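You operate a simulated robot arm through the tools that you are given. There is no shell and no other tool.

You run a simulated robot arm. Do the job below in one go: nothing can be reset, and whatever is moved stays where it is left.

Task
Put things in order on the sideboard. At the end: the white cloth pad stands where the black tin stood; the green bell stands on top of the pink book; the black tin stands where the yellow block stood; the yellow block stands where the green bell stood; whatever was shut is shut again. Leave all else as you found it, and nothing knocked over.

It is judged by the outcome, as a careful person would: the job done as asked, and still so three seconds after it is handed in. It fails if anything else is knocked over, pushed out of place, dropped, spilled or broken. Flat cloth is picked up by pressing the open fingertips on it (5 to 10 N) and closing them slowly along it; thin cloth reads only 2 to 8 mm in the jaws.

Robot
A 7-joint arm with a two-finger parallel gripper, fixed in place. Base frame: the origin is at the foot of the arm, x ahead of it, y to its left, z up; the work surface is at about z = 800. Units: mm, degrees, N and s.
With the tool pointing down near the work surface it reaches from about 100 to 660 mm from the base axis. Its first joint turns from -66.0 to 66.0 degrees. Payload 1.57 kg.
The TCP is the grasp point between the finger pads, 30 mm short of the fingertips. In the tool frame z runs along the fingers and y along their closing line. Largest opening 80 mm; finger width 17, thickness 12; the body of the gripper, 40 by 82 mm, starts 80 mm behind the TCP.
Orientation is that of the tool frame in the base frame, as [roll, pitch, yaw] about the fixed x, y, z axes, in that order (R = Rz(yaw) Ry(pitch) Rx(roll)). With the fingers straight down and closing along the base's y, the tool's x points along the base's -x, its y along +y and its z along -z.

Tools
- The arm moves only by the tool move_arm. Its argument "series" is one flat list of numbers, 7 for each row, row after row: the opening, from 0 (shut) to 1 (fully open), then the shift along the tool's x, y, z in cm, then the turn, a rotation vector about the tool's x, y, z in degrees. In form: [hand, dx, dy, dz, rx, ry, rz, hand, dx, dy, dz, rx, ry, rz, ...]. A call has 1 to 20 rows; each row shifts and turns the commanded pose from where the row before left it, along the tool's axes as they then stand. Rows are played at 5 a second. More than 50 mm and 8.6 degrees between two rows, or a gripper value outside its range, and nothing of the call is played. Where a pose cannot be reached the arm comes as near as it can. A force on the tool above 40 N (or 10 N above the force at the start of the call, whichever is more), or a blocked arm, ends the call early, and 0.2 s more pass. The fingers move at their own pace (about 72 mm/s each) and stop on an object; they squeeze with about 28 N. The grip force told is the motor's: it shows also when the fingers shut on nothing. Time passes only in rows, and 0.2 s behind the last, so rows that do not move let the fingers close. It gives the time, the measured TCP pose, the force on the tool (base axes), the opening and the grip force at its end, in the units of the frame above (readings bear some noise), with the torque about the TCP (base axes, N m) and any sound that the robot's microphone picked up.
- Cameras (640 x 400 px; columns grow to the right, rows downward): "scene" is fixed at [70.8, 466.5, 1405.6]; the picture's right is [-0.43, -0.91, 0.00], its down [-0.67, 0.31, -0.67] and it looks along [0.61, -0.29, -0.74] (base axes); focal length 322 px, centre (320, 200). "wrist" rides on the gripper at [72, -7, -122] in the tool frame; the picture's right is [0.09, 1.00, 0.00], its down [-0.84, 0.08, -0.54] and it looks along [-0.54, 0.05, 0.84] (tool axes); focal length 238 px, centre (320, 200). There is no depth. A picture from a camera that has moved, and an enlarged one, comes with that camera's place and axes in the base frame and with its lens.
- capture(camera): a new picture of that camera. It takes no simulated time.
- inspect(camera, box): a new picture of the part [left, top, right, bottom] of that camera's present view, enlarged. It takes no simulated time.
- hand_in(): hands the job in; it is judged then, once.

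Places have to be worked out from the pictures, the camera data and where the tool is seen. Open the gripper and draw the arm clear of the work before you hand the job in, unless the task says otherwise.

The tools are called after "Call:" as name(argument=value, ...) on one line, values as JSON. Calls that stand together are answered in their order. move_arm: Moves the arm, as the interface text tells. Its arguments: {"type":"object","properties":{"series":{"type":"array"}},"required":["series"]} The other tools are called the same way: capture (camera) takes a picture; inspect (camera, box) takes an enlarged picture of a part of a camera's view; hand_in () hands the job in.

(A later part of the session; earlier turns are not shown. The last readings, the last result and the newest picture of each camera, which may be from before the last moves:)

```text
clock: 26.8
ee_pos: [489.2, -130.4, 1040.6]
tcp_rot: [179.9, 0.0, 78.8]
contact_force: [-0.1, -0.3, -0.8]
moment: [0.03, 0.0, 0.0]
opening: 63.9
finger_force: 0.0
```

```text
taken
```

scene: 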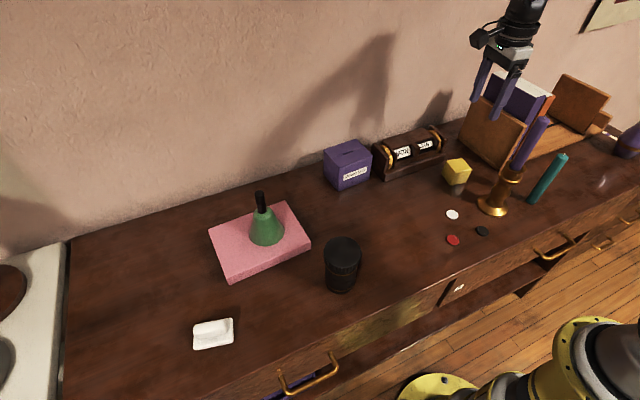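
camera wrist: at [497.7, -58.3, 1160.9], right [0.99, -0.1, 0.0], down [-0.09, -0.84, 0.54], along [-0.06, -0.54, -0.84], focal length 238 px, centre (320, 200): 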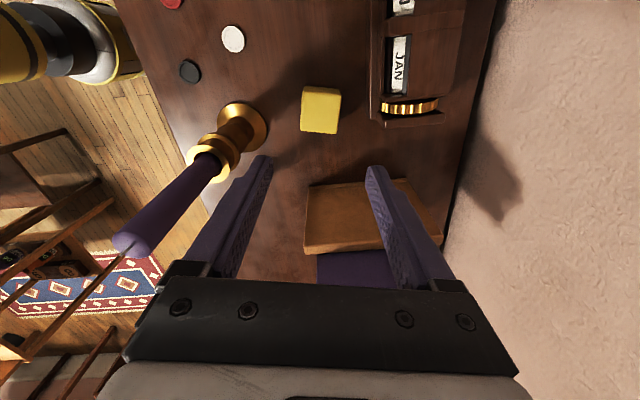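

The turn worked and the candle (373,-147) is well clear. I enlarge the block for a final centring check.

Call:
inspect(camera="wrist", box=[260, 60, 400, 160])

```text
4.00 times, centred on (330, 110) of wrist
camera zoom: at [497.7, -58.3, 1160.9], right [0.99, -0.1, 0.0], down [-0.09, -0.84, 0.54], along [-0.06, -0.54, -0.84], focal length 953 px, centre (280, 560)
```

zoom: 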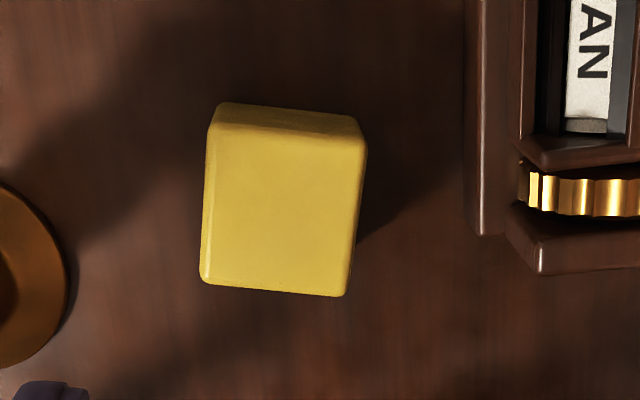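

The cube's centre measures (489.3,-130.3), right under the TCP. I go down to TCP z≈838 (tips 8 mm above the table).

Call:
move_arm(series=[0.8, 0, 0, 4, 0, 0, 0, 0.8, 0, 0, 4, 0, 0, 0, 0.8, 0, 0, 4, 0, 0, 0, 0.8, 0, 0, 3, 0, 0, 0, 0.8, 0, 0, 2.5, 0, 0, 0, 0.8, 0, 0, 1.7, 0, 0, 0, 0.8, 0, 0, 1, 0, 0, 0])

Call:
capture(camera="wrist")

Call:
inspect(camera="scene", box=[380, 40, 560, 240])

```text
clock: 28.4
ee_pos: [489.7, -130.8, 836.0]
tcp_rot: [-180.0, 0.0, 79.0]
contact_force: [0.4, -0.4, 0.0]
moment: [0.01, -0.03, 0.0]
opening: 64.2
finger_force: 0.1
```

```text
taken
camera wrist: at [497.6, -57.7, 957.6], right [0.99, -0.1, 0.0], down [-0.09, -0.84, 0.54], along [-0.05, -0.54, -0.84], focal length 238 px, centre (320, 200)
```

wrist: 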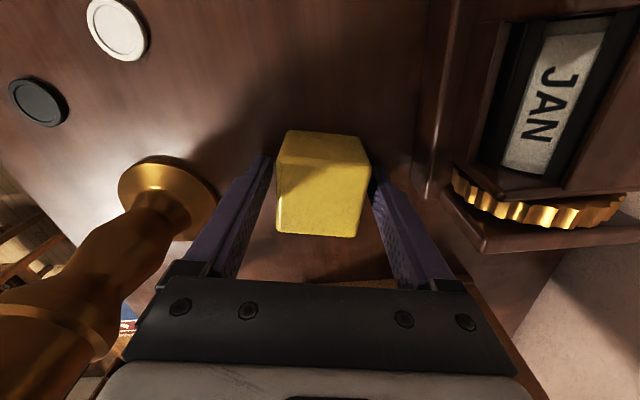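

```text
2.00 times, centred on (470, 140) of scene
camera zoom: at [70.8, 466.5, 1405.6], right [-0.43, -0.91, 0.0], down [-0.67, 0.31, -0.67], along [0.61, -0.29, -0.74], focal length 643 px, centre (20, 320)
```

zoom: 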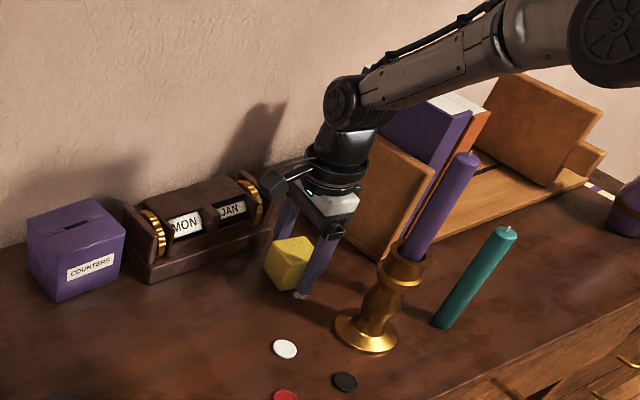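

The fingers straddle the cube with room to the candlestick and calendar. I close on it.

Call:
move_arm(series=[0.7, 0, 0, 0, 0, 0, 0, 0.6, 0, 0, 0, 0, 0, 0, 0.5, 0, 0, 0, 0, 0, 0, 0.3, 0, 0, 0, 0, 0, 0, 0.1, 0, 0, 0, 0, 0, 0, 0.1, 0, 0, 0, 0, 0, 0])

Call:
capture(camera="wrist")

```text
clock: 29.8
ee_pos: [490.2, -129.9, 837.6]
tcp_rot: [-179.9, 0.1, 78.9]
contact_force: [-0.6, -1.1, 0.0]
moment: [0.0, -0.02, 0.01]
opening: 49.6
finger_force: 28.1
```

```text
taken
camera wrist: at [497.5, -57.7, 957.8], right [0.99, -0.1, 0.0], down [-0.09, -0.84, 0.54], along [-0.06, -0.54, -0.84], focal length 238 px, centre (320, 200)
```

wrist: 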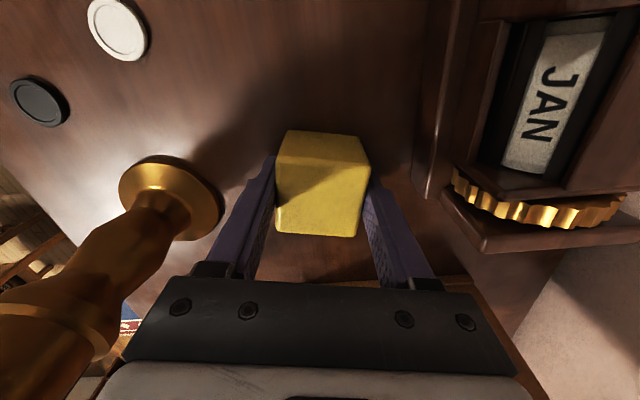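

Gripped at 49.6 mm; the block's place is (490,-130). I lift slowly and check for slip.

Call:
move_arm(series=[0.1, 0, 0, -0.4, 0, 0, 0, 0.1, 0, 0, -0.5, 0, 0, 0, 0.1, 0, 0, -0.6, 0, 0, 0, 0.1, 0, 0, -0.7, 0, 0, 0, 0.1, 0, 0, -0.8, 0, 0, 0, 0.1, 0, 0, -0.8, 0, 0, 0])

Call:
capture(camera="wrist")

```text
clock: 31.2
ee_pos: [490.0, -128.5, 878.1]
tcp_rot: [179.9, 0.0, 79.0]
contact_force: [0.4, 0.1, 0.4]
moment: [-0.01, 0.03, -0.02]
opening: 49.3
finger_force: 27.5
```

```text
taken
camera wrist: at [497.8, -57.3, 998.0], right [0.99, -0.1, 0.0], down [-0.09, -0.84, 0.54], along [-0.06, -0.54, -0.84], focal length 238 px, centre (320, 200)
```

wrist: 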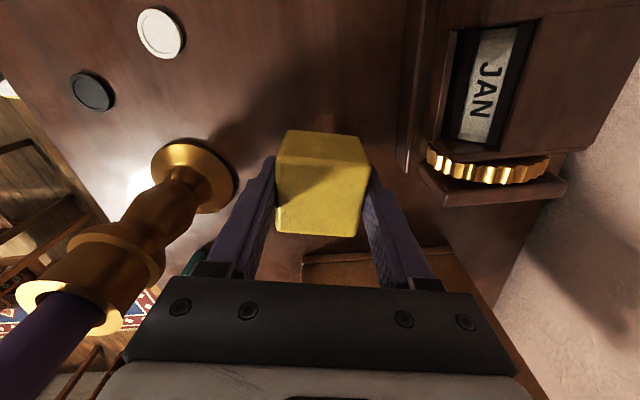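

The block is held without slip. I carry it to above the bell's old place (464.5,108.5).

Call:
move_arm(series=[0.1, 1.2, -0.4, 0, 0, 0, 0, 0.1, 2.28, -0.7, 0, 0, 0, 0, 0.1, 2.28, -0.7, 0, 0, 0, 0, 0.1, 2.28, -0.7, 0, 0, 0, 0, 0.1, 2.28, -0.7, 0, 0, 0, 0, 0.1, 2.28, -0.7, 0, 0, 0, 0, 0.1, 2.28, -0.7, 0, 0, 0, 0, 0.1, 2.28, -0.7, 0, 0, 0, 0, 0.1, 2.28, -0.7, 0, 0, 0, 0, 0.1, 2.28, -0.7, 0, 0, 0, 0, 0.1, 1.1, -0.34, 0, 0, 0, 0, 0.1, 0, 0, 0, 0, 0, 0])

Call:
capture(camera="wrist")

Call:
capture(camera="scene")

```text
clock: 33.8
ee_pos: [465.4, 108.3, 876.5]
tcp_rot: [180.0, 0.0, 78.9]
contact_force: [-0.2, -0.2, -1.0]
moment: [-0.01, 0.01, -0.01]
opening: 49.4
finger_force: 28.3
```

```text
taken
camera wrist: at [472.2, 179.7, 998.5], right [0.99, -0.1, 0.0], down [-0.09, -0.84, 0.54], along [-0.05, -0.54, -0.84], focal length 238 px, centre (320, 200)
```

wrist: 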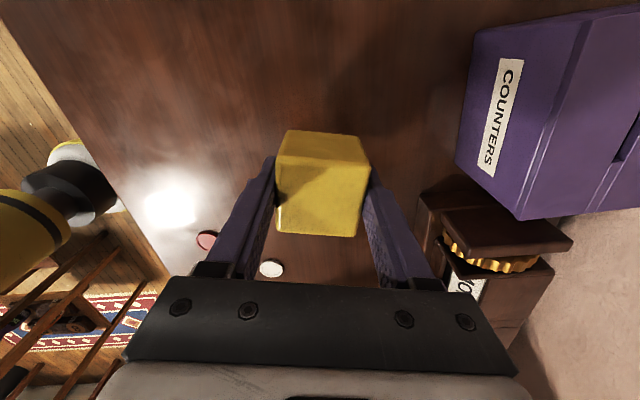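

```text
taken
```

scene: 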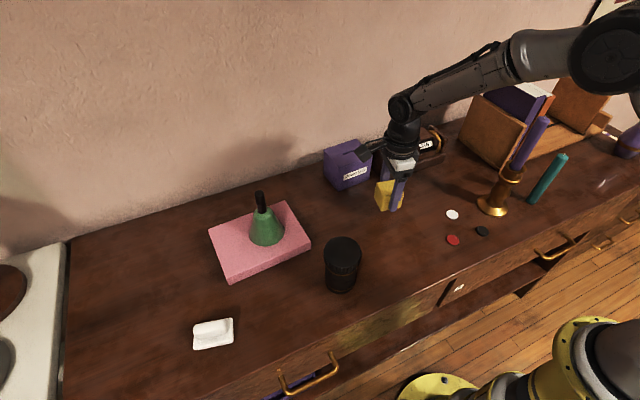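

Over the bell's place at (465,108). I lower gently to the height at which it was gripped.

Call:
move_arm(series=[0.1, 0, 0, 0.8, 0, 0, 0, 0.1, 0, 0, 0.8, 0, 0, 0, 0.1, 0, 0, 0.8, 0, 0, 0, 0.1, 0, 0, 0.6, 0, 0, 0, 0.1, 0, 0, 0.4, 0, 0, 0, 0.1, 0, 0, 0.3, 0, 0, 0, 0.1, 0, 0, 0.1, 0, 0, 0, 0.1, 0, 0, 0, 0, 0, 0])

```text
clock: 35.6
ee_pos: [465.7, 107.0, 838.4]
tcp_rot: [180.0, 0.0, 79.0]
contact_force: [-0.1, -0.3, 0.0]
moment: [0.0, -0.02, 0.0]
opening: 49.5
finger_force: 27.6
```

No clear contact yet; one more 1.5 mm down.

Call:
move_arm(series=[0.1, 0, 0, 0.15, 0, 0, 0, 0.1, 0, 0, 0, 0, 0, 0])

```text
clock: 36.2
ee_pos: [464.9, 106.3, 836.5]
tcp_rot: [-180.0, -0.1, 78.9]
contact_force: [-1.7, -0.7, 5.6]
moment: [-0.06, 0.15, -0.02]
opening: 49.7
finger_force: 27.5
```

The block touches the table (5.6 N). I release gradually and then look.

Call:
move_arm(series=[0.6, 0, 0, 0, 0, 0, 0, 0.65, 0, 0, 0, 0, 0, 0, 0.75, 0, 0, 0, 0, 0, 0, 0.85, 0, 0, 0, 0, 0, 0, 0.9, 0, 0, 0, 0, 0, 0])

Call:
capture(camera="wrist")

```text
clock: 37.4
ee_pos: [465.5, 107.7, 836.9]
tcp_rot: [-180.0, 0.0, 78.9]
contact_force: [0.7, -0.1, -0.6]
moment: [0.01, 0.0, -0.02]
opening: 72.0
finger_force: 0.0
```

```text
taken
camera wrist: at [473.0, 179.1, 957.2], right [0.99, -0.1, 0.0], down [-0.09, -0.84, 0.54], along [-0.05, -0.54, -0.84], focal length 238 px, centre (320, 200)
```

wrist: 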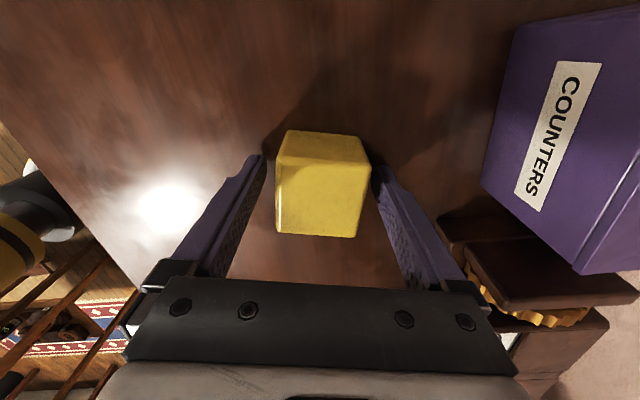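

The block stands free at (465,107). For the tin I want to grip its body below the wider lid, so I'll use a tilted hand coming from the +y/-x side. I first rise straight up, then move to a standoff near (303,365) and turn the yaw to 120°.

Call:
move_arm(series=[0.95, 0, 0, -2, 0, 0, 0, 1, 0, 0, -4, 0, 0, 0, 1, 0, 0, -4, 0, 0, 0, 1, 0, 0, -4, 0, 0, 0, 1, 0, 0, -3, 0, 0, 0, 1, 3.16, -2.97, 0, 0, 0, 0, 1, 3.16, -2.97, 0, 0, 0, 0, 1, 3.16, -2.97, 0, 0, 0, 0, 1, 3.16, -2.97, 0, 0, 0, 0, 1, 3.16, -2.97, 0, 0, 0, 0, 1, 3.16, -2.97, 0, 0, 0, 0, 1, 3.16, -2.97, 0, 0, 0, 0, 1, 0, 0, 0, 0, 0, -8.2, 1, 0, 0, 0, 0, 0, -8.2, 1, 0, 0, 0, 0, 0, -8.2, 1, 0, 0, 0, 0, 0, -8.2, 1, 0, 0, 0, 0, 0, -8.2, 1, 0, 0, 0, 0, 0, 0])

Call:
capture(camera="scene")

Call:
capture(camera="wrist")

```text
clock: 41.2
ee_pos: [303.3, 364.1, 1006.0]
tcp_rot: [-180.0, 0.0, 120.0]
contact_force: [0.3, 0.1, 0.0]
moment: [0.0, -0.03, 0.02]
opening: 79.8
finger_force: 0.1
```

```text
taken
```

scene: 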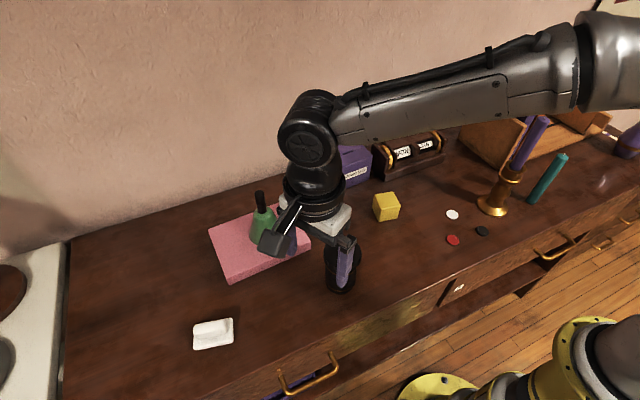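

```text
taken
camera wrist: at [262.2, 423.5, 1127.3], right [0.82, 0.58, 0.0], down [0.49, -0.69, 0.54], along [0.31, -0.44, -0.84], focal length 238 px, centre (320, 200)
```

wrist: 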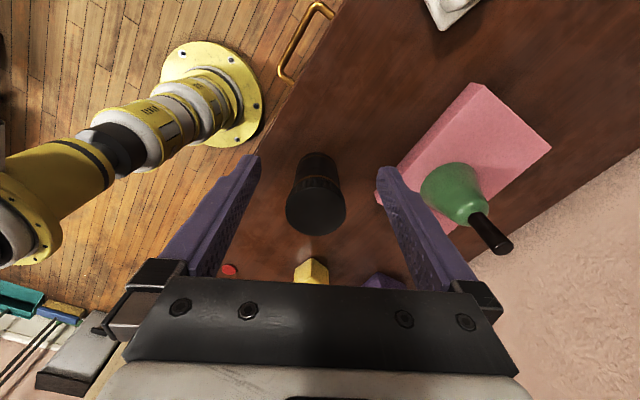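

Good pose; the tin is in view between the fingers. I enlarge it to refine its axis and lid height before tilting.

Call:
inspect(camera="wrist", box=[260, 135, 380, 245])

Call:
inspect(camera="scene", box=[210, 90, 400, 300])

```text
3.64 times, centred on (320, 190) of wrist
camera zoom: at [262.2, 423.5, 1127.3], right [0.82, 0.58, 0.0], down [0.49, -0.69, 0.54], along [0.31, -0.44, -0.84], focal length 867 px, centre (320, 236)
```

zoom: 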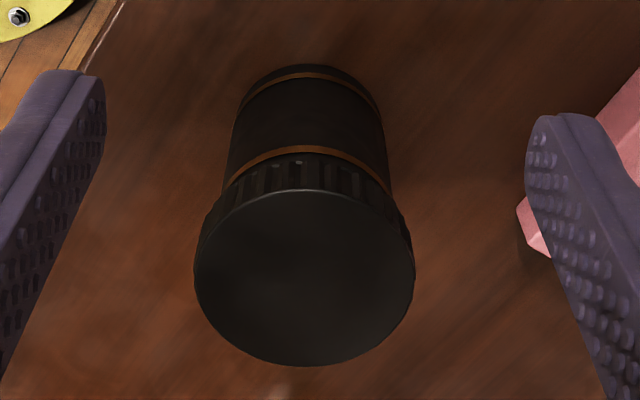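

```text
1.90 times, centred on (305, 195) of scene
camera zoom: at [70.8, 466.5, 1405.6], right [-0.43, -0.91, 0.0], down [-0.67, 0.31, -0.67], along [0.61, -0.29, -0.74], focal length 613 px, centre (349, 210)
```

zoom: 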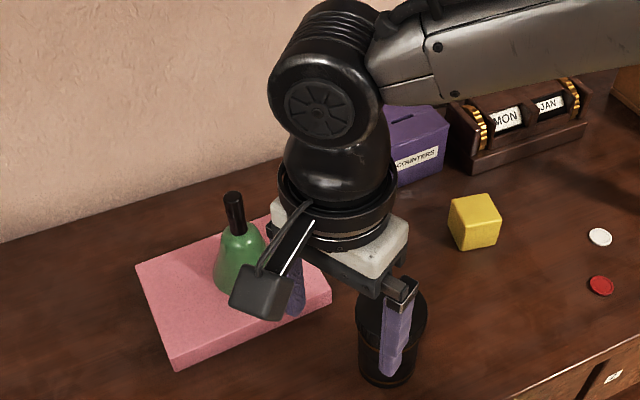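

Combining both views, the tin's axis is at (347.5,290.5), body about 59 mm, lid 68 mm, top z≈909. I now tilt the hand 50° (fingers pointing forward-down towards the tin), still high up.

Call:
move_arm(series=[1, 0, 0, 0, 0, -8.35, 0, 1, 0, 0, 0, 0, -8.35, 0, 1, 0, 0, 0, 0, -8.35, 0, 1, 0, 0, 0, 0, -8.35, 0, 1, 0, 0, 0, 0, -8.35, 0, 1, 0, 0, 0, 0, -8.35, 0, 1, 0, 0, 0, 0, 0, 0])

Call:
capture(camera="scene")

Call:
capture(camera="wrist")

```text
clock: 42.8
ee_pos: [331.8, 350.4, 1006.6]
tcp_rot: [-179.9, 50.2, 119.9]
contact_force: [0.4, 0.5, 0.3]
moment: [0.02, -0.01, -0.01]
opening: 80.0
finger_force: 0.0
out of reach, approached as far as the arm can: row 5, 6
```

```text
taken
```

scene: 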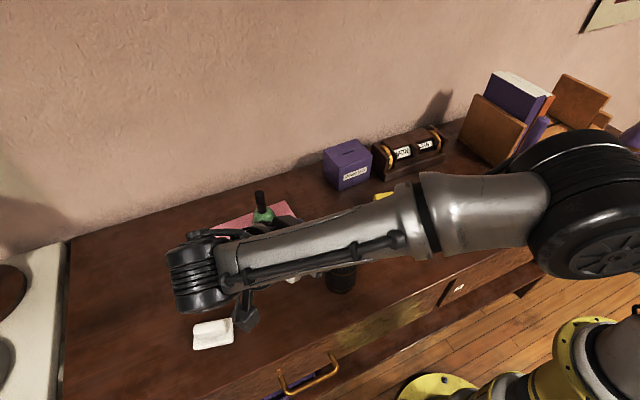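

```text
taken
camera wrist: at [256.9, 468.9, 1028.6], right [0.83, 0.55, -0.07], down [0.13, -0.07, 0.99], along [0.54, -0.83, -0.12], focal length 238 px, centre (320, 200)
```

wrist: 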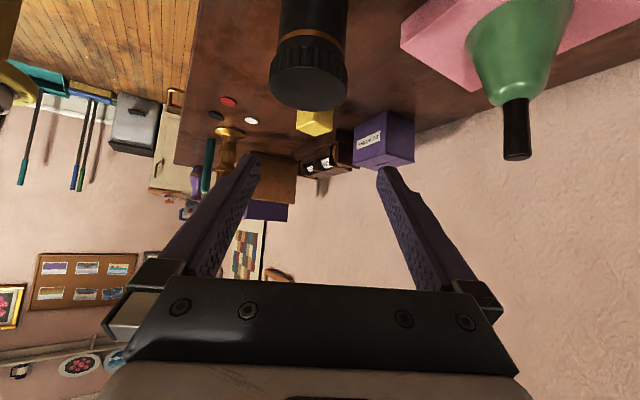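

The last part of the tilt ran into the first joint's limit, so the hand drifted to (332,350), but the tilt is as wanted. A closer standoff, 60 mm behind the grasp point, keeps the wrist within range; I move to (316,346,960).

Call:
move_arm(series=[1, 1.92, -0.82, 1.35, 0, 0, 0, 1, 1.92, -0.82, 1.35, 0, 0, 0, 1, 0, 0, 0, 0, 0, 0])

Call:
capture(camera="scene")

Call:
capture(camera="wrist")

```text
clock: 43.6
ee_pos: [326.8, 341.3, 960.0]
tcp_rot: [-180.0, 50.1, 119.9]
contact_force: [-0.8, 0.6, 0.1]
moment: [0.02, 0.01, 0.02]
opening: 80.1
finger_force: 0.0
out of reach, approached as far as the arm can: row 1, 2
```

```text
taken
```

scene: 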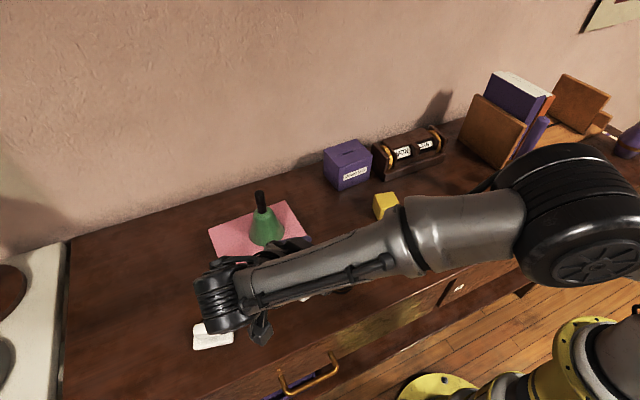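

```text
taken
camera wrist: at [251.8, 459.1, 982.3], right [0.83, 0.55, -0.07], down [0.13, -0.07, 0.99], along [0.54, -0.83, -0.13], focal length 238 px, centre (320, 200)
```

wrist: 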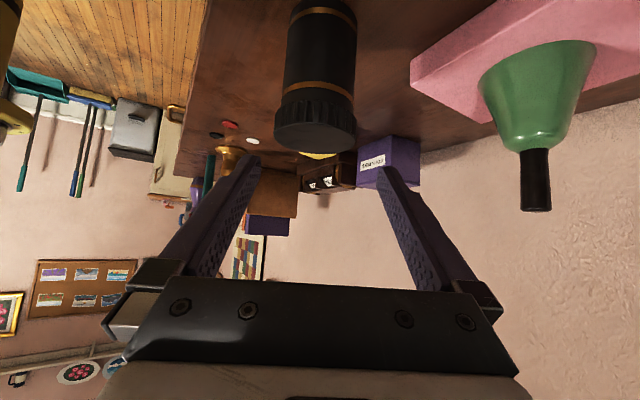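

The arm is still at its limit with this inward-pointing hand. I'll undo the tilt, and use an outward-pointing approach for the pick instead (yaw 210°, coming from the base side), turning later in the air for the place.

Call:
move_arm(series=[1, 0, 0, 0, 0, 8.35, 0, 1, 0, 0, 0, 0, 8.35, 0, 1, 0, 0, 0, 0, 8.35, 0, 1, 0, 0, 0, 0, 8.35, 0, 1, 0, 0, 0, 0, 8.35, 0, 1, 0, 0, 0, 0, 8.35, 0, 1, 0, 0, -4, 0, 0, 0, 1, 0, 0, -2, 0, 0, 0, 1, 0, 0, 0, 0, 0, -8.2, 1, 0, 0, 0, 0, 0, -8.2, 1, 0, 0, 0, 0, 0, -8.2, 1, 0, 0, 0, 0, 0, -8.2, 1, 0, 0, 0, 0, 0, -8.2, 1, 0, 0, 0, 0, 0, -8.2, 1, 0, 0, 0, 0, 0, -8.2, 1, 0, 0, 0, 0, 0, -8.2, 1, 0, 0, 0, 0, 0, -8.2, 1, 0, 0, 0, 0, 0, -8.2, 1, 0, 0, 0, 0, 0, -8.2, 1, 0, 0, 0, 0, 0, 0])

Call:
capture(camera="scene")

```text
clock: 47.8
ee_pos: [325.0, 339.0, 1019.8]
tcp_rot: [-180.0, 0.0, -149.8]
contact_force: [0.3, -0.7, 1.1]
moment: [0.03, 0.04, 0.01]
opening: 80.0
finger_force: 0.1
```

```text
taken
```

scene: 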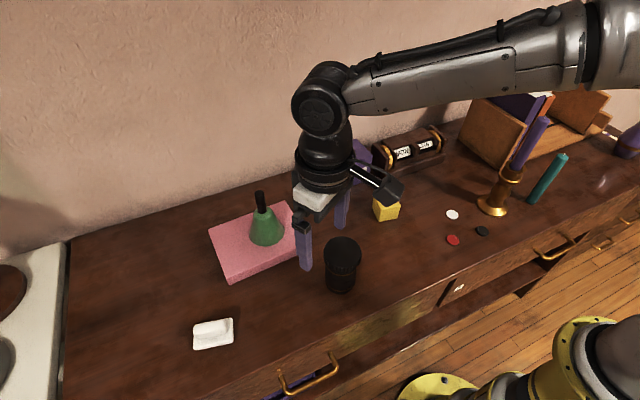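

Now vertical at yaw 210°. I move to above the base-side standoff (271,246), then tilt 50° there.

Call:
move_arm(series=[1, 3.1, -1.77, 0, 0, 0, 0, 1, 3.1, -1.77, 0, 0, 0, 0, 1, 3.1, -1.77, 0, 0, 0, 0, 1, 0, 0, 0, 0, -8.35, 0, 1, 0, 0, 0, 0, -8.35, 0, 1, 0, 0, 0, 0, -8.35, 0, 1, 0, 0, 0, 0, -8.35, 0, 1, 0, 0, 0, 0, -8.35, 0, 1, 0, 0, 0, 0, -8.35, 0, 1, 0, 0, 0, 0, 0, 0])

Call:
capture(camera="scene")

Call:
capture(camera="wrist")

```text
clock: 50.0
ee_pos: [271.8, 248.6, 1020.0]
tcp_rot: [179.9, 50.1, -149.9]
contact_force: [0.3, -0.3, 0.5]
moment: [0.0, -0.03, -0.04]
opening: 80.0
finger_force: 0.0
```

```text
taken
```

scene: 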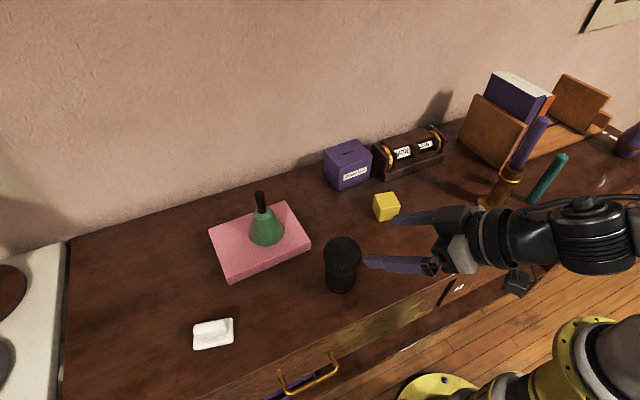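

```text
taken
camera wrist: at [154.7, 172.7, 1041.6], right [-0.55, 0.83, -0.07], down [0.06, 0.13, 0.99], along [0.83, 0.54, -0.12], focal length 238 px, centre (320, 200)
```

wrist: 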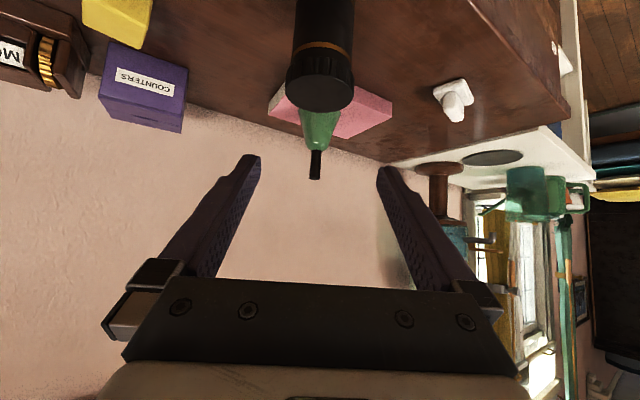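

Full reach with this orientation. I lower vertically to z≈924 at the standoff, keeping the heading.

Call:
move_arm(series=[1, 2.45, -0.05, 2.06, 0, 0, 0, 1, 2.45, -0.05, 2.06, 0, 0, 0, 1, 2.45, 0, 2.06, 0, 0, 0, 1, 0, 0, 0, 0, 0, 0])

Call:
capture(camera="scene")

Call:
capture(camera="wrist")

```text
clock: 51.0
ee_pos: [271.5, 247.8, 923.3]
tcp_rot: [180.0, 50.2, -149.8]
contact_force: [-0.3, -0.9, -0.4]
moment: [0.0, -0.01, -0.01]
opening: 80.1
finger_force: 0.0
```

```text
taken
```

scene: 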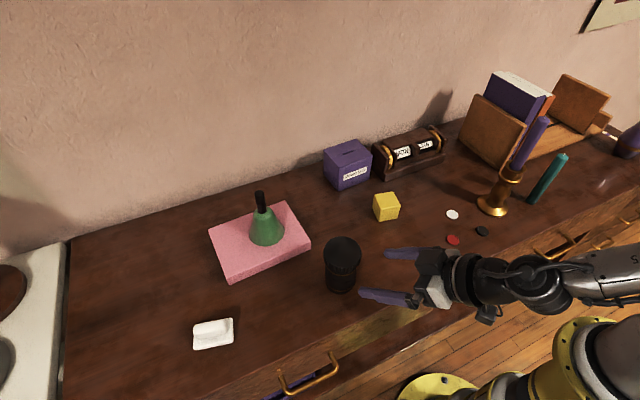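

```text
taken
camera wrist: at [155.3, 172.2, 945.7], right [-0.55, 0.83, -0.07], down [0.07, 0.13, 0.99], along [0.83, 0.54, -0.13], focal length 238 px, centre (320, 200)
```

wrist: 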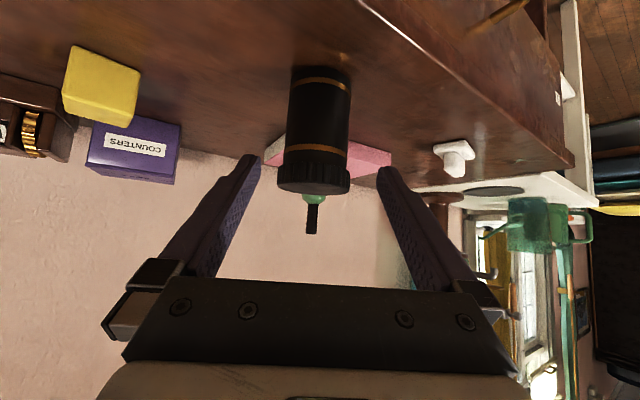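

The tin is in clear side view between the fingers. I enlarge it to check lateral centring before advancing.

Call:
inspect(camera="wrist", box=[240, 50, 400, 240])

Call:
inspect(camera="scene", box=[300, 200, 500, 340])

```text
2.11 times, centred on (320, 145) of wrist
camera zoom: at [155.3, 172.2, 945.7], right [-0.55, 0.83, -0.07], down [0.07, 0.13, 0.99], along [0.83, 0.54, -0.13], focal length 502 px, centre (320, 316)
```

zoom: 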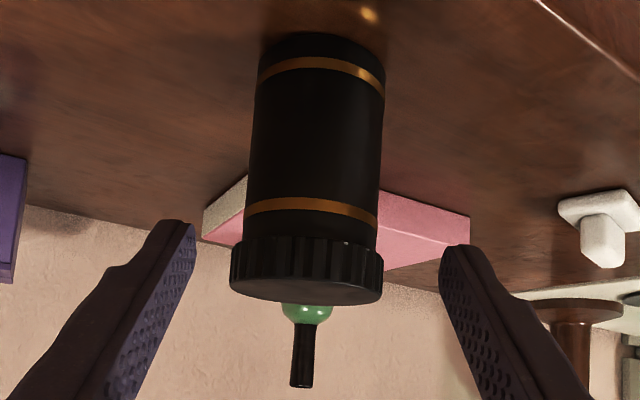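

```text
2.86 times, centred on (400, 270) of scene
camera zoom: at [70.8, 466.5, 1405.6], right [-0.43, -0.91, 0.0], down [-0.67, 0.31, -0.67], along [0.61, -0.29, -0.74], focal length 919 px, centre (91, 0)
```

zoom: 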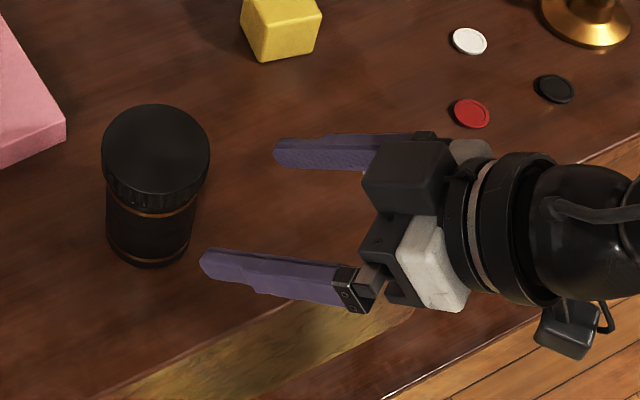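

The tin sits about 3 mm to one side of the finger midplane, so I shift by -3 mm in tool y and advance 110 mm along the finger axis, slowing at the end.

Call:
move_arm(series=[1, 0, -0.3, 0, 0, 0, 0, 1, 0, 0, 2.5, 0, 0, 0, 1, 0, 0, 2.5, 0, 0, 0, 1, 0, 0, 2, 0, 0, 0, 1, 0, 0, 1.5, 0, 0, 0, 1, 0, 0, 0, 0, 0, 0])

Call:
capture(camera="wrist")

Call:
inspect(camera="scene", box=[300, 200, 500, 340])

```text
clock: 52.4
ee_pos: [331.4, 279.2, 868.7]
tcp_rot: [179.9, 50.1, -150.1]
contact_force: [-0.1, -1.3, 0.1]
moment: [-0.01, -0.04, -0.01]
opening: 79.9
finger_force: 0.0
```

```text
taken
camera wrist: at [213.8, 202.2, 890.6], right [-0.55, 0.83, -0.07], down [0.07, 0.13, 0.99], along [0.83, 0.54, -0.12], focal length 238 px, centre (320, 200)
```

wrist: 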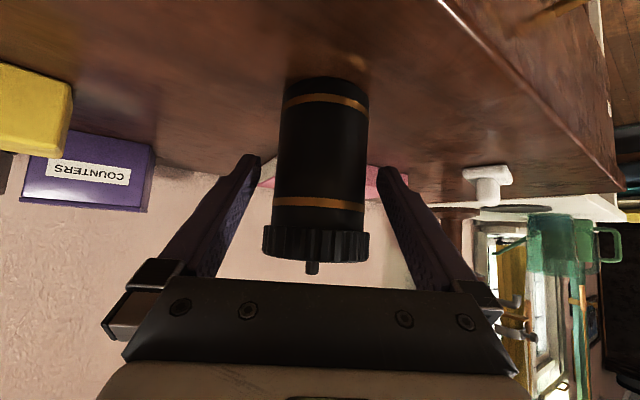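

```text
2.86 times, centred on (400, 270) of scene
camera zoom: at [70.9, 466.5, 1405.6], right [-0.43, -0.91, 0.0], down [-0.67, 0.31, -0.67], along [0.61, -0.29, -0.74], focal length 919 px, centre (91, 0)
```

zoom: 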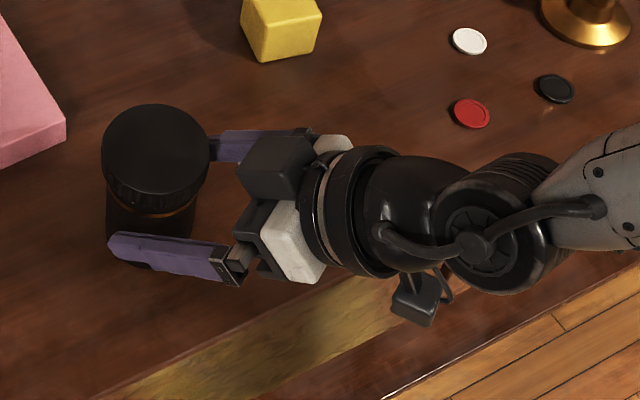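

Well centred, lid clear of the palm. I advance the last 22 mm slowly.

Call:
move_arm(series=[1, 0, 0, 0.8, 0, 0, 0, 1, 0, 0, 0.8, 0, 0, 0, 1, 0, 0, 0.6, 0, 0, 0, 1, 0, 0, 0, 0, 0, 0])

Call:
capture(camera="wrist")

Call:
inspect(camera="scene", box=[300, 200, 440, 320])

```text
clock: 53.4
ee_pos: [345.5, 285.8, 853.4]
tcp_rot: [180.0, 50.1, -149.9]
contact_force: [0.6, 0.8, -0.7]
moment: [0.02, -0.01, -0.01]
opening: 80.0
finger_force: 0.1
```

```text
taken
camera wrist: at [227.9, 210.2, 876.5], right [-0.55, 0.83, -0.07], down [0.07, 0.13, 0.99], along [0.83, 0.54, -0.12], focal length 238 px, centre (320, 200)
```

wrist: 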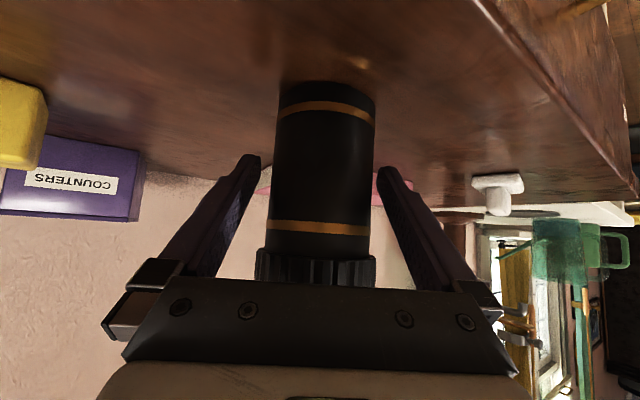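

```text
3.33 times, centred on (370, 260) of scene
camera zoom: at [70.9, 466.5, 1405.6], right [-0.43, -0.91, 0.0], down [-0.67, 0.31, -0.67], along [0.61, -0.29, -0.74], focal length 1072 px, centre (153, 0)
```

zoom: 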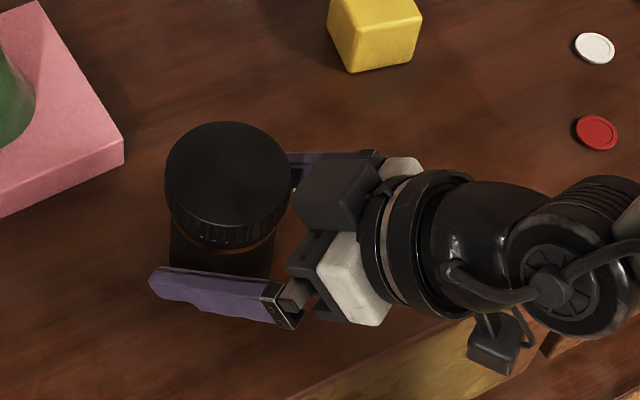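

The body is centred between the fingers, with the lid above them. I close slowly.

Call:
move_arm(series=[0.9, 0, 0, 0, 0, 0, 0, 0.82, 0, 0, 0, 0, 0, 0, 0.74, 0, 0, 0, 0, 0, 0, 0.6, 0, 0, 0, 0, 0, 0, 0.3, 0, 0, 0, 0, 0, 0, 0.2, 0, 0, 0, 0, 0, 0, 0.2, 0, 0, 0, 0, 0, 0])

Call:
capture(camera="wrist")

Call:
inspect(camera="scene", box=[300, 200, 440, 320])

```text
clock: 55.0
ee_pos: [345.1, 286.1, 854.5]
tcp_rot: [180.0, 50.0, -149.9]
contact_force: [-0.4, 0.6, 1.0]
moment: [0.05, 0.0, -0.02]
opening: 61.2
finger_force: 28.0
```

```text
taken
camera wrist: at [227.8, 210.2, 876.6], right [-0.55, 0.83, -0.07], down [0.07, 0.13, 0.99], along [0.83, 0.54, -0.12], focal length 238 px, centre (320, 200)
```

wrist: 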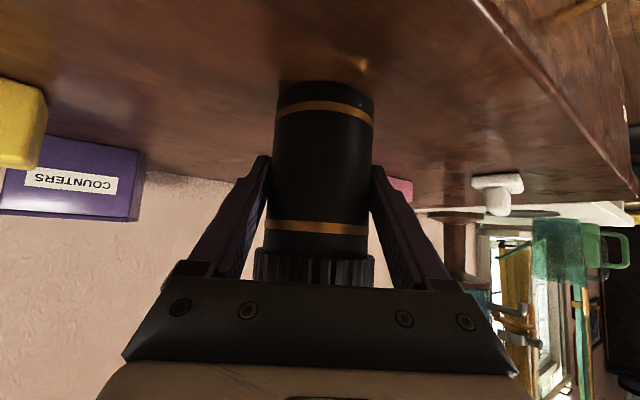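

```text
3.33 times, centred on (370, 260) of scene
camera zoom: at [70.8, 466.5, 1405.6], right [-0.43, -0.91, 0.0], down [-0.67, 0.31, -0.67], along [0.61, -0.29, -0.74], focal length 1072 px, centre (153, 0)
```

zoom: 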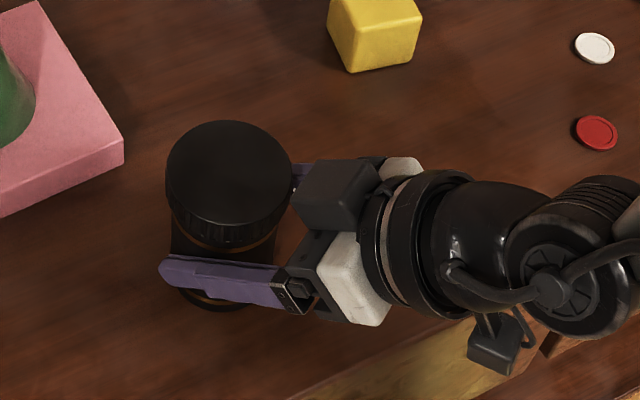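

Gripped at 61.2 mm; this fixes the tin's place at about (348.5,288.3). I lift vertically, slowly at first.

Call:
move_arm(series=[0.2, -0.23, 0, -0.193, 0, 0, 0, 0.2, -0.306, 0, -0.257, 0, 0, 0, 0.2, -0.383, 0, -0.32, 0, 0, 0, 0.2, -0.383, 0, -0.32, 0, 0, 0, 0.2, -0.306, 0, -0.257, 0, 0, 0])

Call:
capture(camera="wrist")

Call:
inspect(camera="scene", box=[300, 200, 440, 320])

```text
clock: 56.2
ee_pos: [344.4, 285.3, 875.6]
tcp_rot: [179.9, 50.1, -149.9]
contact_force: [1.2, 0.1, -1.2]
moment: [0.02, 0.01, 0.03]
opening: 61.1
finger_force: 27.4
```

```text
taken
camera wrist: at [227.1, 209.7, 897.5], right [-0.55, 0.83, -0.07], down [0.07, 0.13, 0.99], along [0.83, 0.54, -0.13], focal length 238 px, centre (320, 200)
```

wrist: 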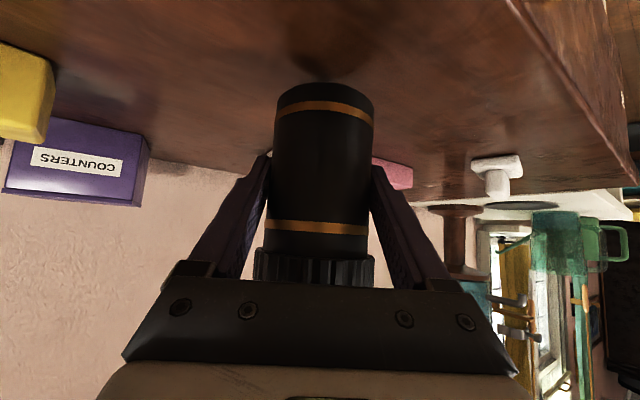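

```text
3.33 times, centred on (370, 260) of scene
camera zoom: at [70.9, 466.5, 1405.6], right [-0.43, -0.91, 0.0], down [-0.67, 0.31, -0.67], along [0.61, -0.29, -0.74], focal length 1072 px, centre (153, 0)
```

zoom: 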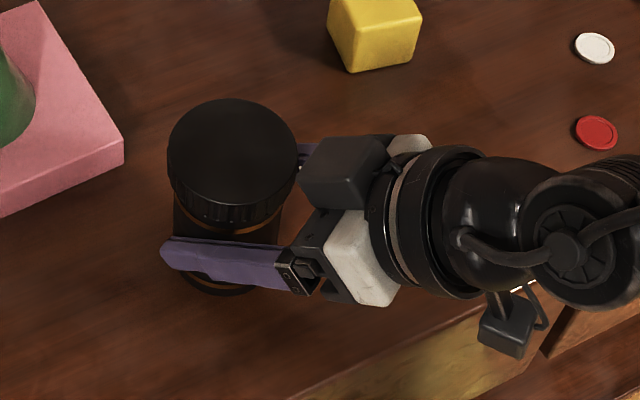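

The tin came up whole, lid and body together, without slip. I raise it to about z 930 and carry it towards (400,60), well clear of everything.

Call:
move_arm(series=[0.2, -0.69, 0, -0.58, 0, 0, 0, 0.2, -0.69, 0, -0.58, 0, 0, 0, 0.2, -0.69, 0, -0.58, 0, 0, 0, 0.2, -0.69, 0, -0.58, 0, 0, 0, 0.2, -0.69, 0, -0.58, 0, 0, 0, 0.2, -0.69, 0, -0.58, 0, 0, 0, 0.2, 0.2, -1.0, -0.22, 0, 0, 0, 0.2, 0.38, -2.03, -0.455, 0, 0, 0, 0.2, 0.38, -2.03, -0.455, 0, 0, 0, 0.2, 0.38, -2.03, -0.455, 0, 0, 0, 0.2, 0.38, -2.03, -0.455, 0, 0, 0, 0.2, 0.38, -2.03, -0.455, 0, 0, 0, 0.2, 0.38, -2.03, -0.455, 0, 0, 0, 0.2, 0.38, -2.03, -0.455, 0, 0, 0, 0.2, 0.38, -2.03, -0.455, 0, 0, 0, 0.2, 0.38, -2.03, -0.455, 0, 0, 0, 0.2, 0.38, -2.03, -0.455, 0, 0, 0, 0.2, 0.2, -1.0, -0.22, 0, 0, 0, 0.2, 0, 0, 0, 0, 0, 0])

Call:
capture(camera="scene")

Call:
capture(camera="wrist")

```text
clock: 60.2
ee_pos: [372.2, 114.0, 932.3]
tcp_rot: [179.9, 50.1, -150.0]
contact_force: [-0.7, -0.6, -1.2]
moment: [-0.02, -0.01, 0.04]
opening: 61.1
finger_force: 28.0
out of reach, approached as far as the arm can: row 10, 11, 12, 13, 14, 15
```

```text
taken
```

scene: 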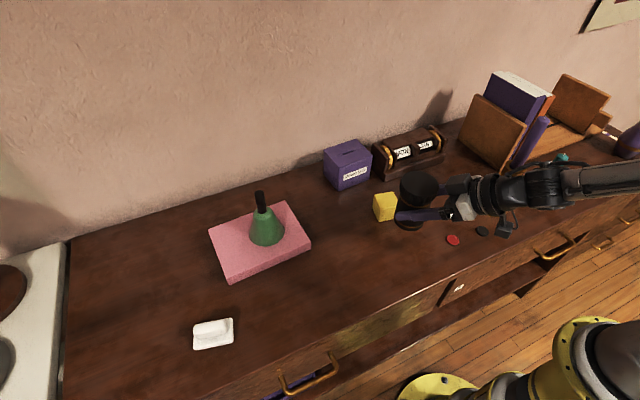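

```text
taken
camera wrist: at [255.4, 38.2, 954.2], right [-0.55, 0.83, -0.07], down [0.07, 0.13, 0.99], along [0.83, 0.54, -0.13], focal length 238 px, centre (320, 200)
```

wrist: 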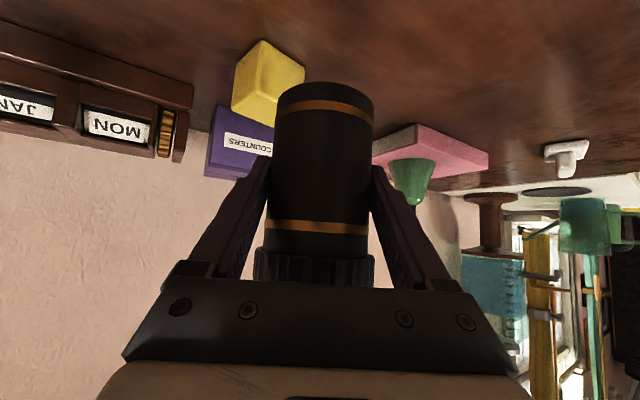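

The carry stopped a little short at (372,114,932), still fine and the tin steady. Here I turn the hand in place by -75° about the vertical to yaw 135°.

Call:
move_arm(series=[0.2, 0, 0, 0, 1.9, 0, 1.6, 0.2, 0, 0, 0, 3.83, 0, 3.215, 0.2, 0, 0, 0, 3.83, 0, 3.215, 0.2, 0, 0, 0, 3.83, 0, 3.215, 0.2, 0, 0, 0, 3.83, 0, 3.215, 0.2, 0, 0, 0, 3.83, 0, 3.215, 0.2, 0, 0, 0, 3.83, 0, 3.215, 0.2, 0, 0, 0, 3.83, 0, 3.215, 0.2, 0, 0, 0, 3.83, 0, 3.215, 0.2, 0, 0, 0, 3.83, 0, 3.215, 0.2, 0, 0, 0, 3.83, 0, 3.215, 0.2, 0, 0, 0, 3.83, 0, 3.215, 0.2, 0, 0, 0, 3.83, 0, 3.215, 0.2, 0, 0, 0, 3.83, 0, 3.215, 0.2, 0, 0, 0, 3.83, 0, 3.215, 0.2, 0, 0, 0, 1.9, 0, 1.6, 0.2, 0, 0, 0, 0, 0, 0])

Call:
capture(camera="scene")

Call:
capture(camera="wrist")

```text
clock: 63.8
ee_pos: [374.5, 115.7, 934.1]
tcp_rot: [178.3, 50.4, 143.5]
contact_force: [0.9, -0.6, -1.1]
moment: [0.01, 0.04, 0.0]
opening: 60.7
finger_force: 27.4
out of reach, approached as far as the arm can: row 4, 5
```

```text
taken
```

scene: 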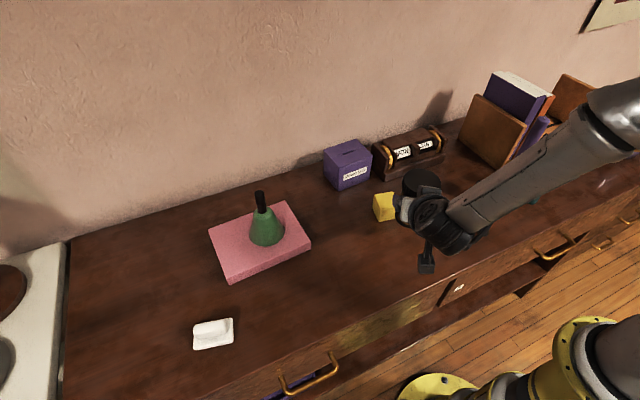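

```text
taken
camera wrist: at [256.5, 191.2, 955.2], right [0.53, 0.85, -0.05], down [0.13, -0.02, 0.99], along [0.84, -0.53, -0.12], focal length 238 px, centre (320, 200)
```

wrist: 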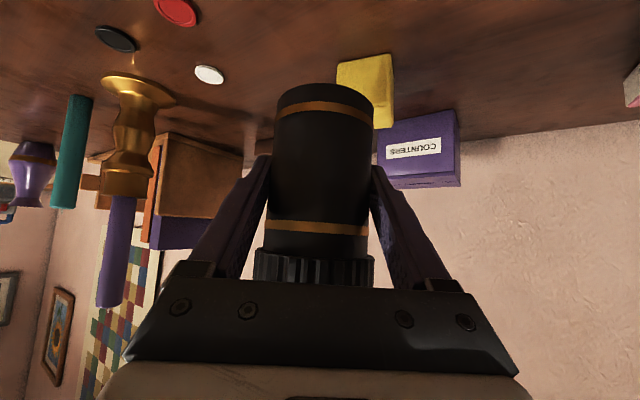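

Nearly there (yaw 143.5°, a small roll error of 1.7°). I correct the roll and finish the yaw to 135°.

Call:
move_arm(series=[0.2, 0, 0, 0, 1.7, 0, 0, 0.2, 0, 0, 0, 3.26, 0, 2.73, 0.2, 0, 0, 0, 3.26, 0, 2.73, 0.2, 0, 0, 0, 0, 0, 0])

Call:
inspect(camera="scene", box=[340, 120, 560, 290])

```text
clock: 64.8
ee_pos: [374.0, 116.2, 934.5]
tcp_rot: [-180.0, 50.6, 135.0]
contact_force: [0.3, 0.3, -1.7]
moment: [-0.01, 0.03, -0.04]
opening: 60.9
finger_force: 28.3
```

```text
2.35 times, centred on (450, 205) of scene
camera zoom: at [70.9, 466.5, 1405.6], right [-0.43, -0.91, 0.0], down [-0.67, 0.31, -0.67], along [0.61, -0.29, -0.74], focal length 757 px, centre (14, 188)
```

zoom: 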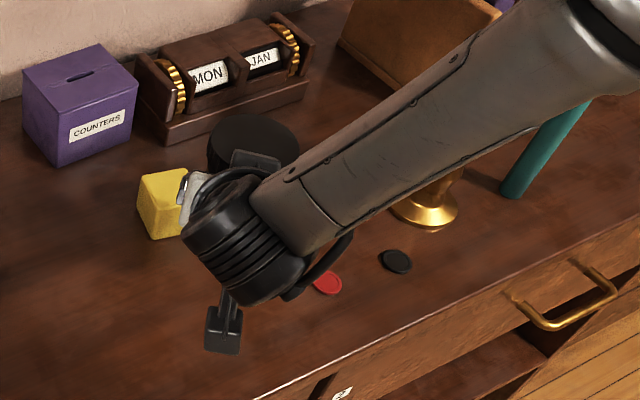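

Orientation is right and the tin upright. I carry it in 2 cm rows to above the block's old place, TCP target (487,-127).

Call:
move_arm(series=[0.2, -0.624, -0.354, 0.743, 0, 0, 0, 0.2, -1.248, -0.708, 1.486, 0, 0, 0, 0.2, -1.248, -0.708, 1.486, 0, 0, 0, 0.2, -1.248, -0.708, 1.486, 0, 0, 0, 0.2, -1.248, -0.708, 1.486, 0, 0, 0, 0.2, -1.248, -0.708, 1.486, 0, 0, 0, 0.2, -1.248, -0.708, 1.486, 0, 0, 0, 0.2, -1.248, -0.708, 1.486, 0, 0, 0, 0.2, -1.248, -0.708, 1.486, 0, 0, 0, 0.2, -1.248, -0.708, 1.486, 0, 0, 0, 0.2, -1.248, -0.708, 1.486, 0, 0, 0, 0.2, -1.248, -0.708, 1.486, 0, 0, 0, 0.2, -1.248, -0.708, 1.486, 0, 0, 0, 0.2, -0.624, -0.354, 0.743, 0, 0, 0, 0.2, 0, 0, 0, 0, 0, 0])

Call:
capture(camera="scene")

Call:
capture(camera="wrist")

```text
clock: 68.0
ee_pos: [488.3, -126.8, 936.2]
tcp_rot: [180.0, 50.5, 135.0]
contact_force: [0.2, 0.4, -2.2]
moment: [-0.01, 0.0, 0.04]
opening: 60.9
finger_force: 28.3
```

```text
taken
```

scene: 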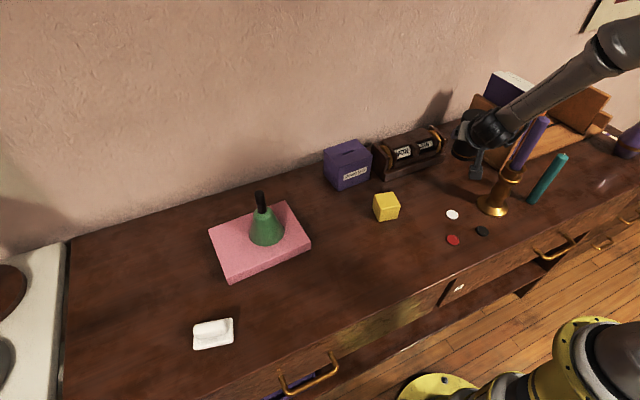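

```text
taken
camera wrist: at [384.8, -34.5, 957.4], right [0.66, 0.75, -0.07], down [0.13, -0.02, 0.99], along [0.74, -0.67, -0.12], focal length 238 px, centre (320, 200)
```

wrist: 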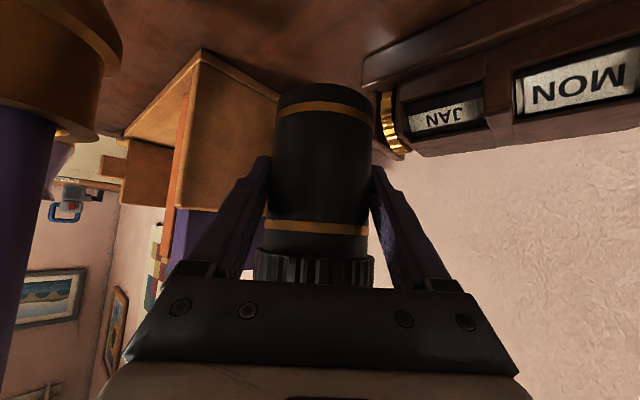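

In place above the spot, with the candlestick about 60 mm clear of the hand. I lower vertically 74 mm in 1 cm rows.

Call:
move_arm(series=[0.2, 0.6, 0, 0.49, 0, 0, 0, 0.2, 0.849, 0, 0.7, 0, 0, 0, 0.2, 0.849, 0, 0.7, 0, 0, 0, 0.2, 0.849, 0, 0.7, 0, 0, 0, 0.2, 0.849, 0, 0.7, 0, 0, 0, 0.2, 0.849, 0, 0.7, 0, 0, 0, 0.2, 0.6, 0, 0.49, 0, 0, 0, 0.2, 0.3, 0, 0.25, 0, 0, 0, 0.2, 0, 0, 0, 0, 0, 0])

Call:
inspect(camera="scene", box=[400, 60, 600, 240])

Call:
capture(camera="wrist")

```text
clock: 70.0
ee_pos: [488.4, -128.3, 861.8]
tcp_rot: [-179.9, 50.6, 135.1]
contact_force: [-0.2, 0.4, -1.9]
moment: [0.04, 0.01, -0.02]
opening: 61.1
finger_force: 28.2
```

```text
2.22 times, centred on (500, 150) of scene
camera zoom: at [70.9, 466.5, 1405.6], right [-0.43, -0.91, 0.0], down [-0.67, 0.31, -0.67], along [0.61, -0.29, -0.74], focal length 715 px, centre (-80, 311)
```

zoom: 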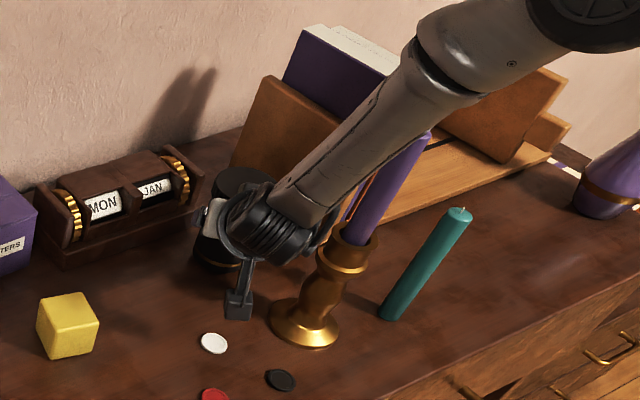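

```text
taken
camera wrist: at [385.1, -34.1, 882.6], right [0.66, 0.75, -0.07], down [0.14, -0.02, 0.99], along [0.74, -0.67, -0.12], focal length 238 px, centre (320, 200)
```

wrist: 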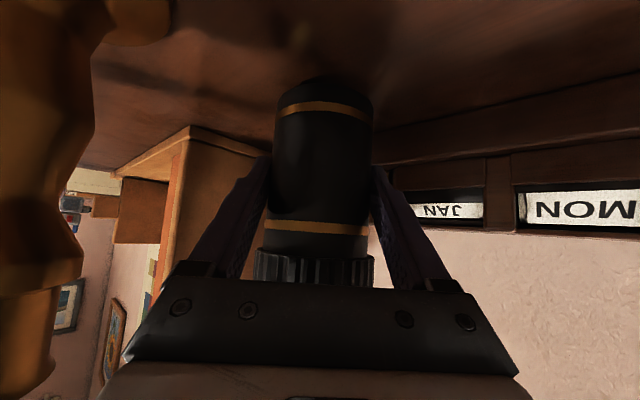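

About 7 mm to go and no contact with anything. I lower in small steps, reading the force.

Call:
move_arm(series=[0.2, 0.23, 0, 0.19, 0, 0, 0, 0.2, 0.155, 0, 0.127, 0, 0, 0, 0.2, 0, 0, 0, 0, 0, 0])

```text
clock: 70.8
ee_pos: [488.0, -127.7, 857.1]
tcp_rot: [-179.9, 50.7, 135.0]
contact_force: [0.1, 0.0, -1.0]
moment: [0.01, 0.0, 0.01]
opening: 61.0
finger_force: 27.7
```

Still hanging (-1 N). Two more millimetres.

Call:
move_arm(series=[0.2, 0.1, 0, 0.085, 0, 0, 0, 0.2, 0.1, 0, 0.085, 0, 0, 0, 0.2, 0, 0, 0, 0, 0, 0])

```text
clock: 71.6
ee_pos: [489.0, -127.9, 854.4]
tcp_rot: [-179.9, 50.7, 135.1]
contact_force: [0.4, -0.9, -0.1]
moment: [0.02, 0.03, 0.02]
opening: 60.6
finger_force: 28.1
```

The force is about zero, close to touching. One more millimetre and a half.

Call:
move_arm(series=[0.2, 0.115, 0, 0.095, 0, 0, 0, 0.2, 0, 0, 0, 0, 0, 0])

```text
clock: 72.2
ee_pos: [488.5, -127.7, 855.6]
tcp_rot: [179.8, 50.7, 135.0]
contact_force: [-0.4, -1.4, 5.7]
moment: [0.03, 0.18, 0.04]
opening: 60.6
finger_force: 27.5
```

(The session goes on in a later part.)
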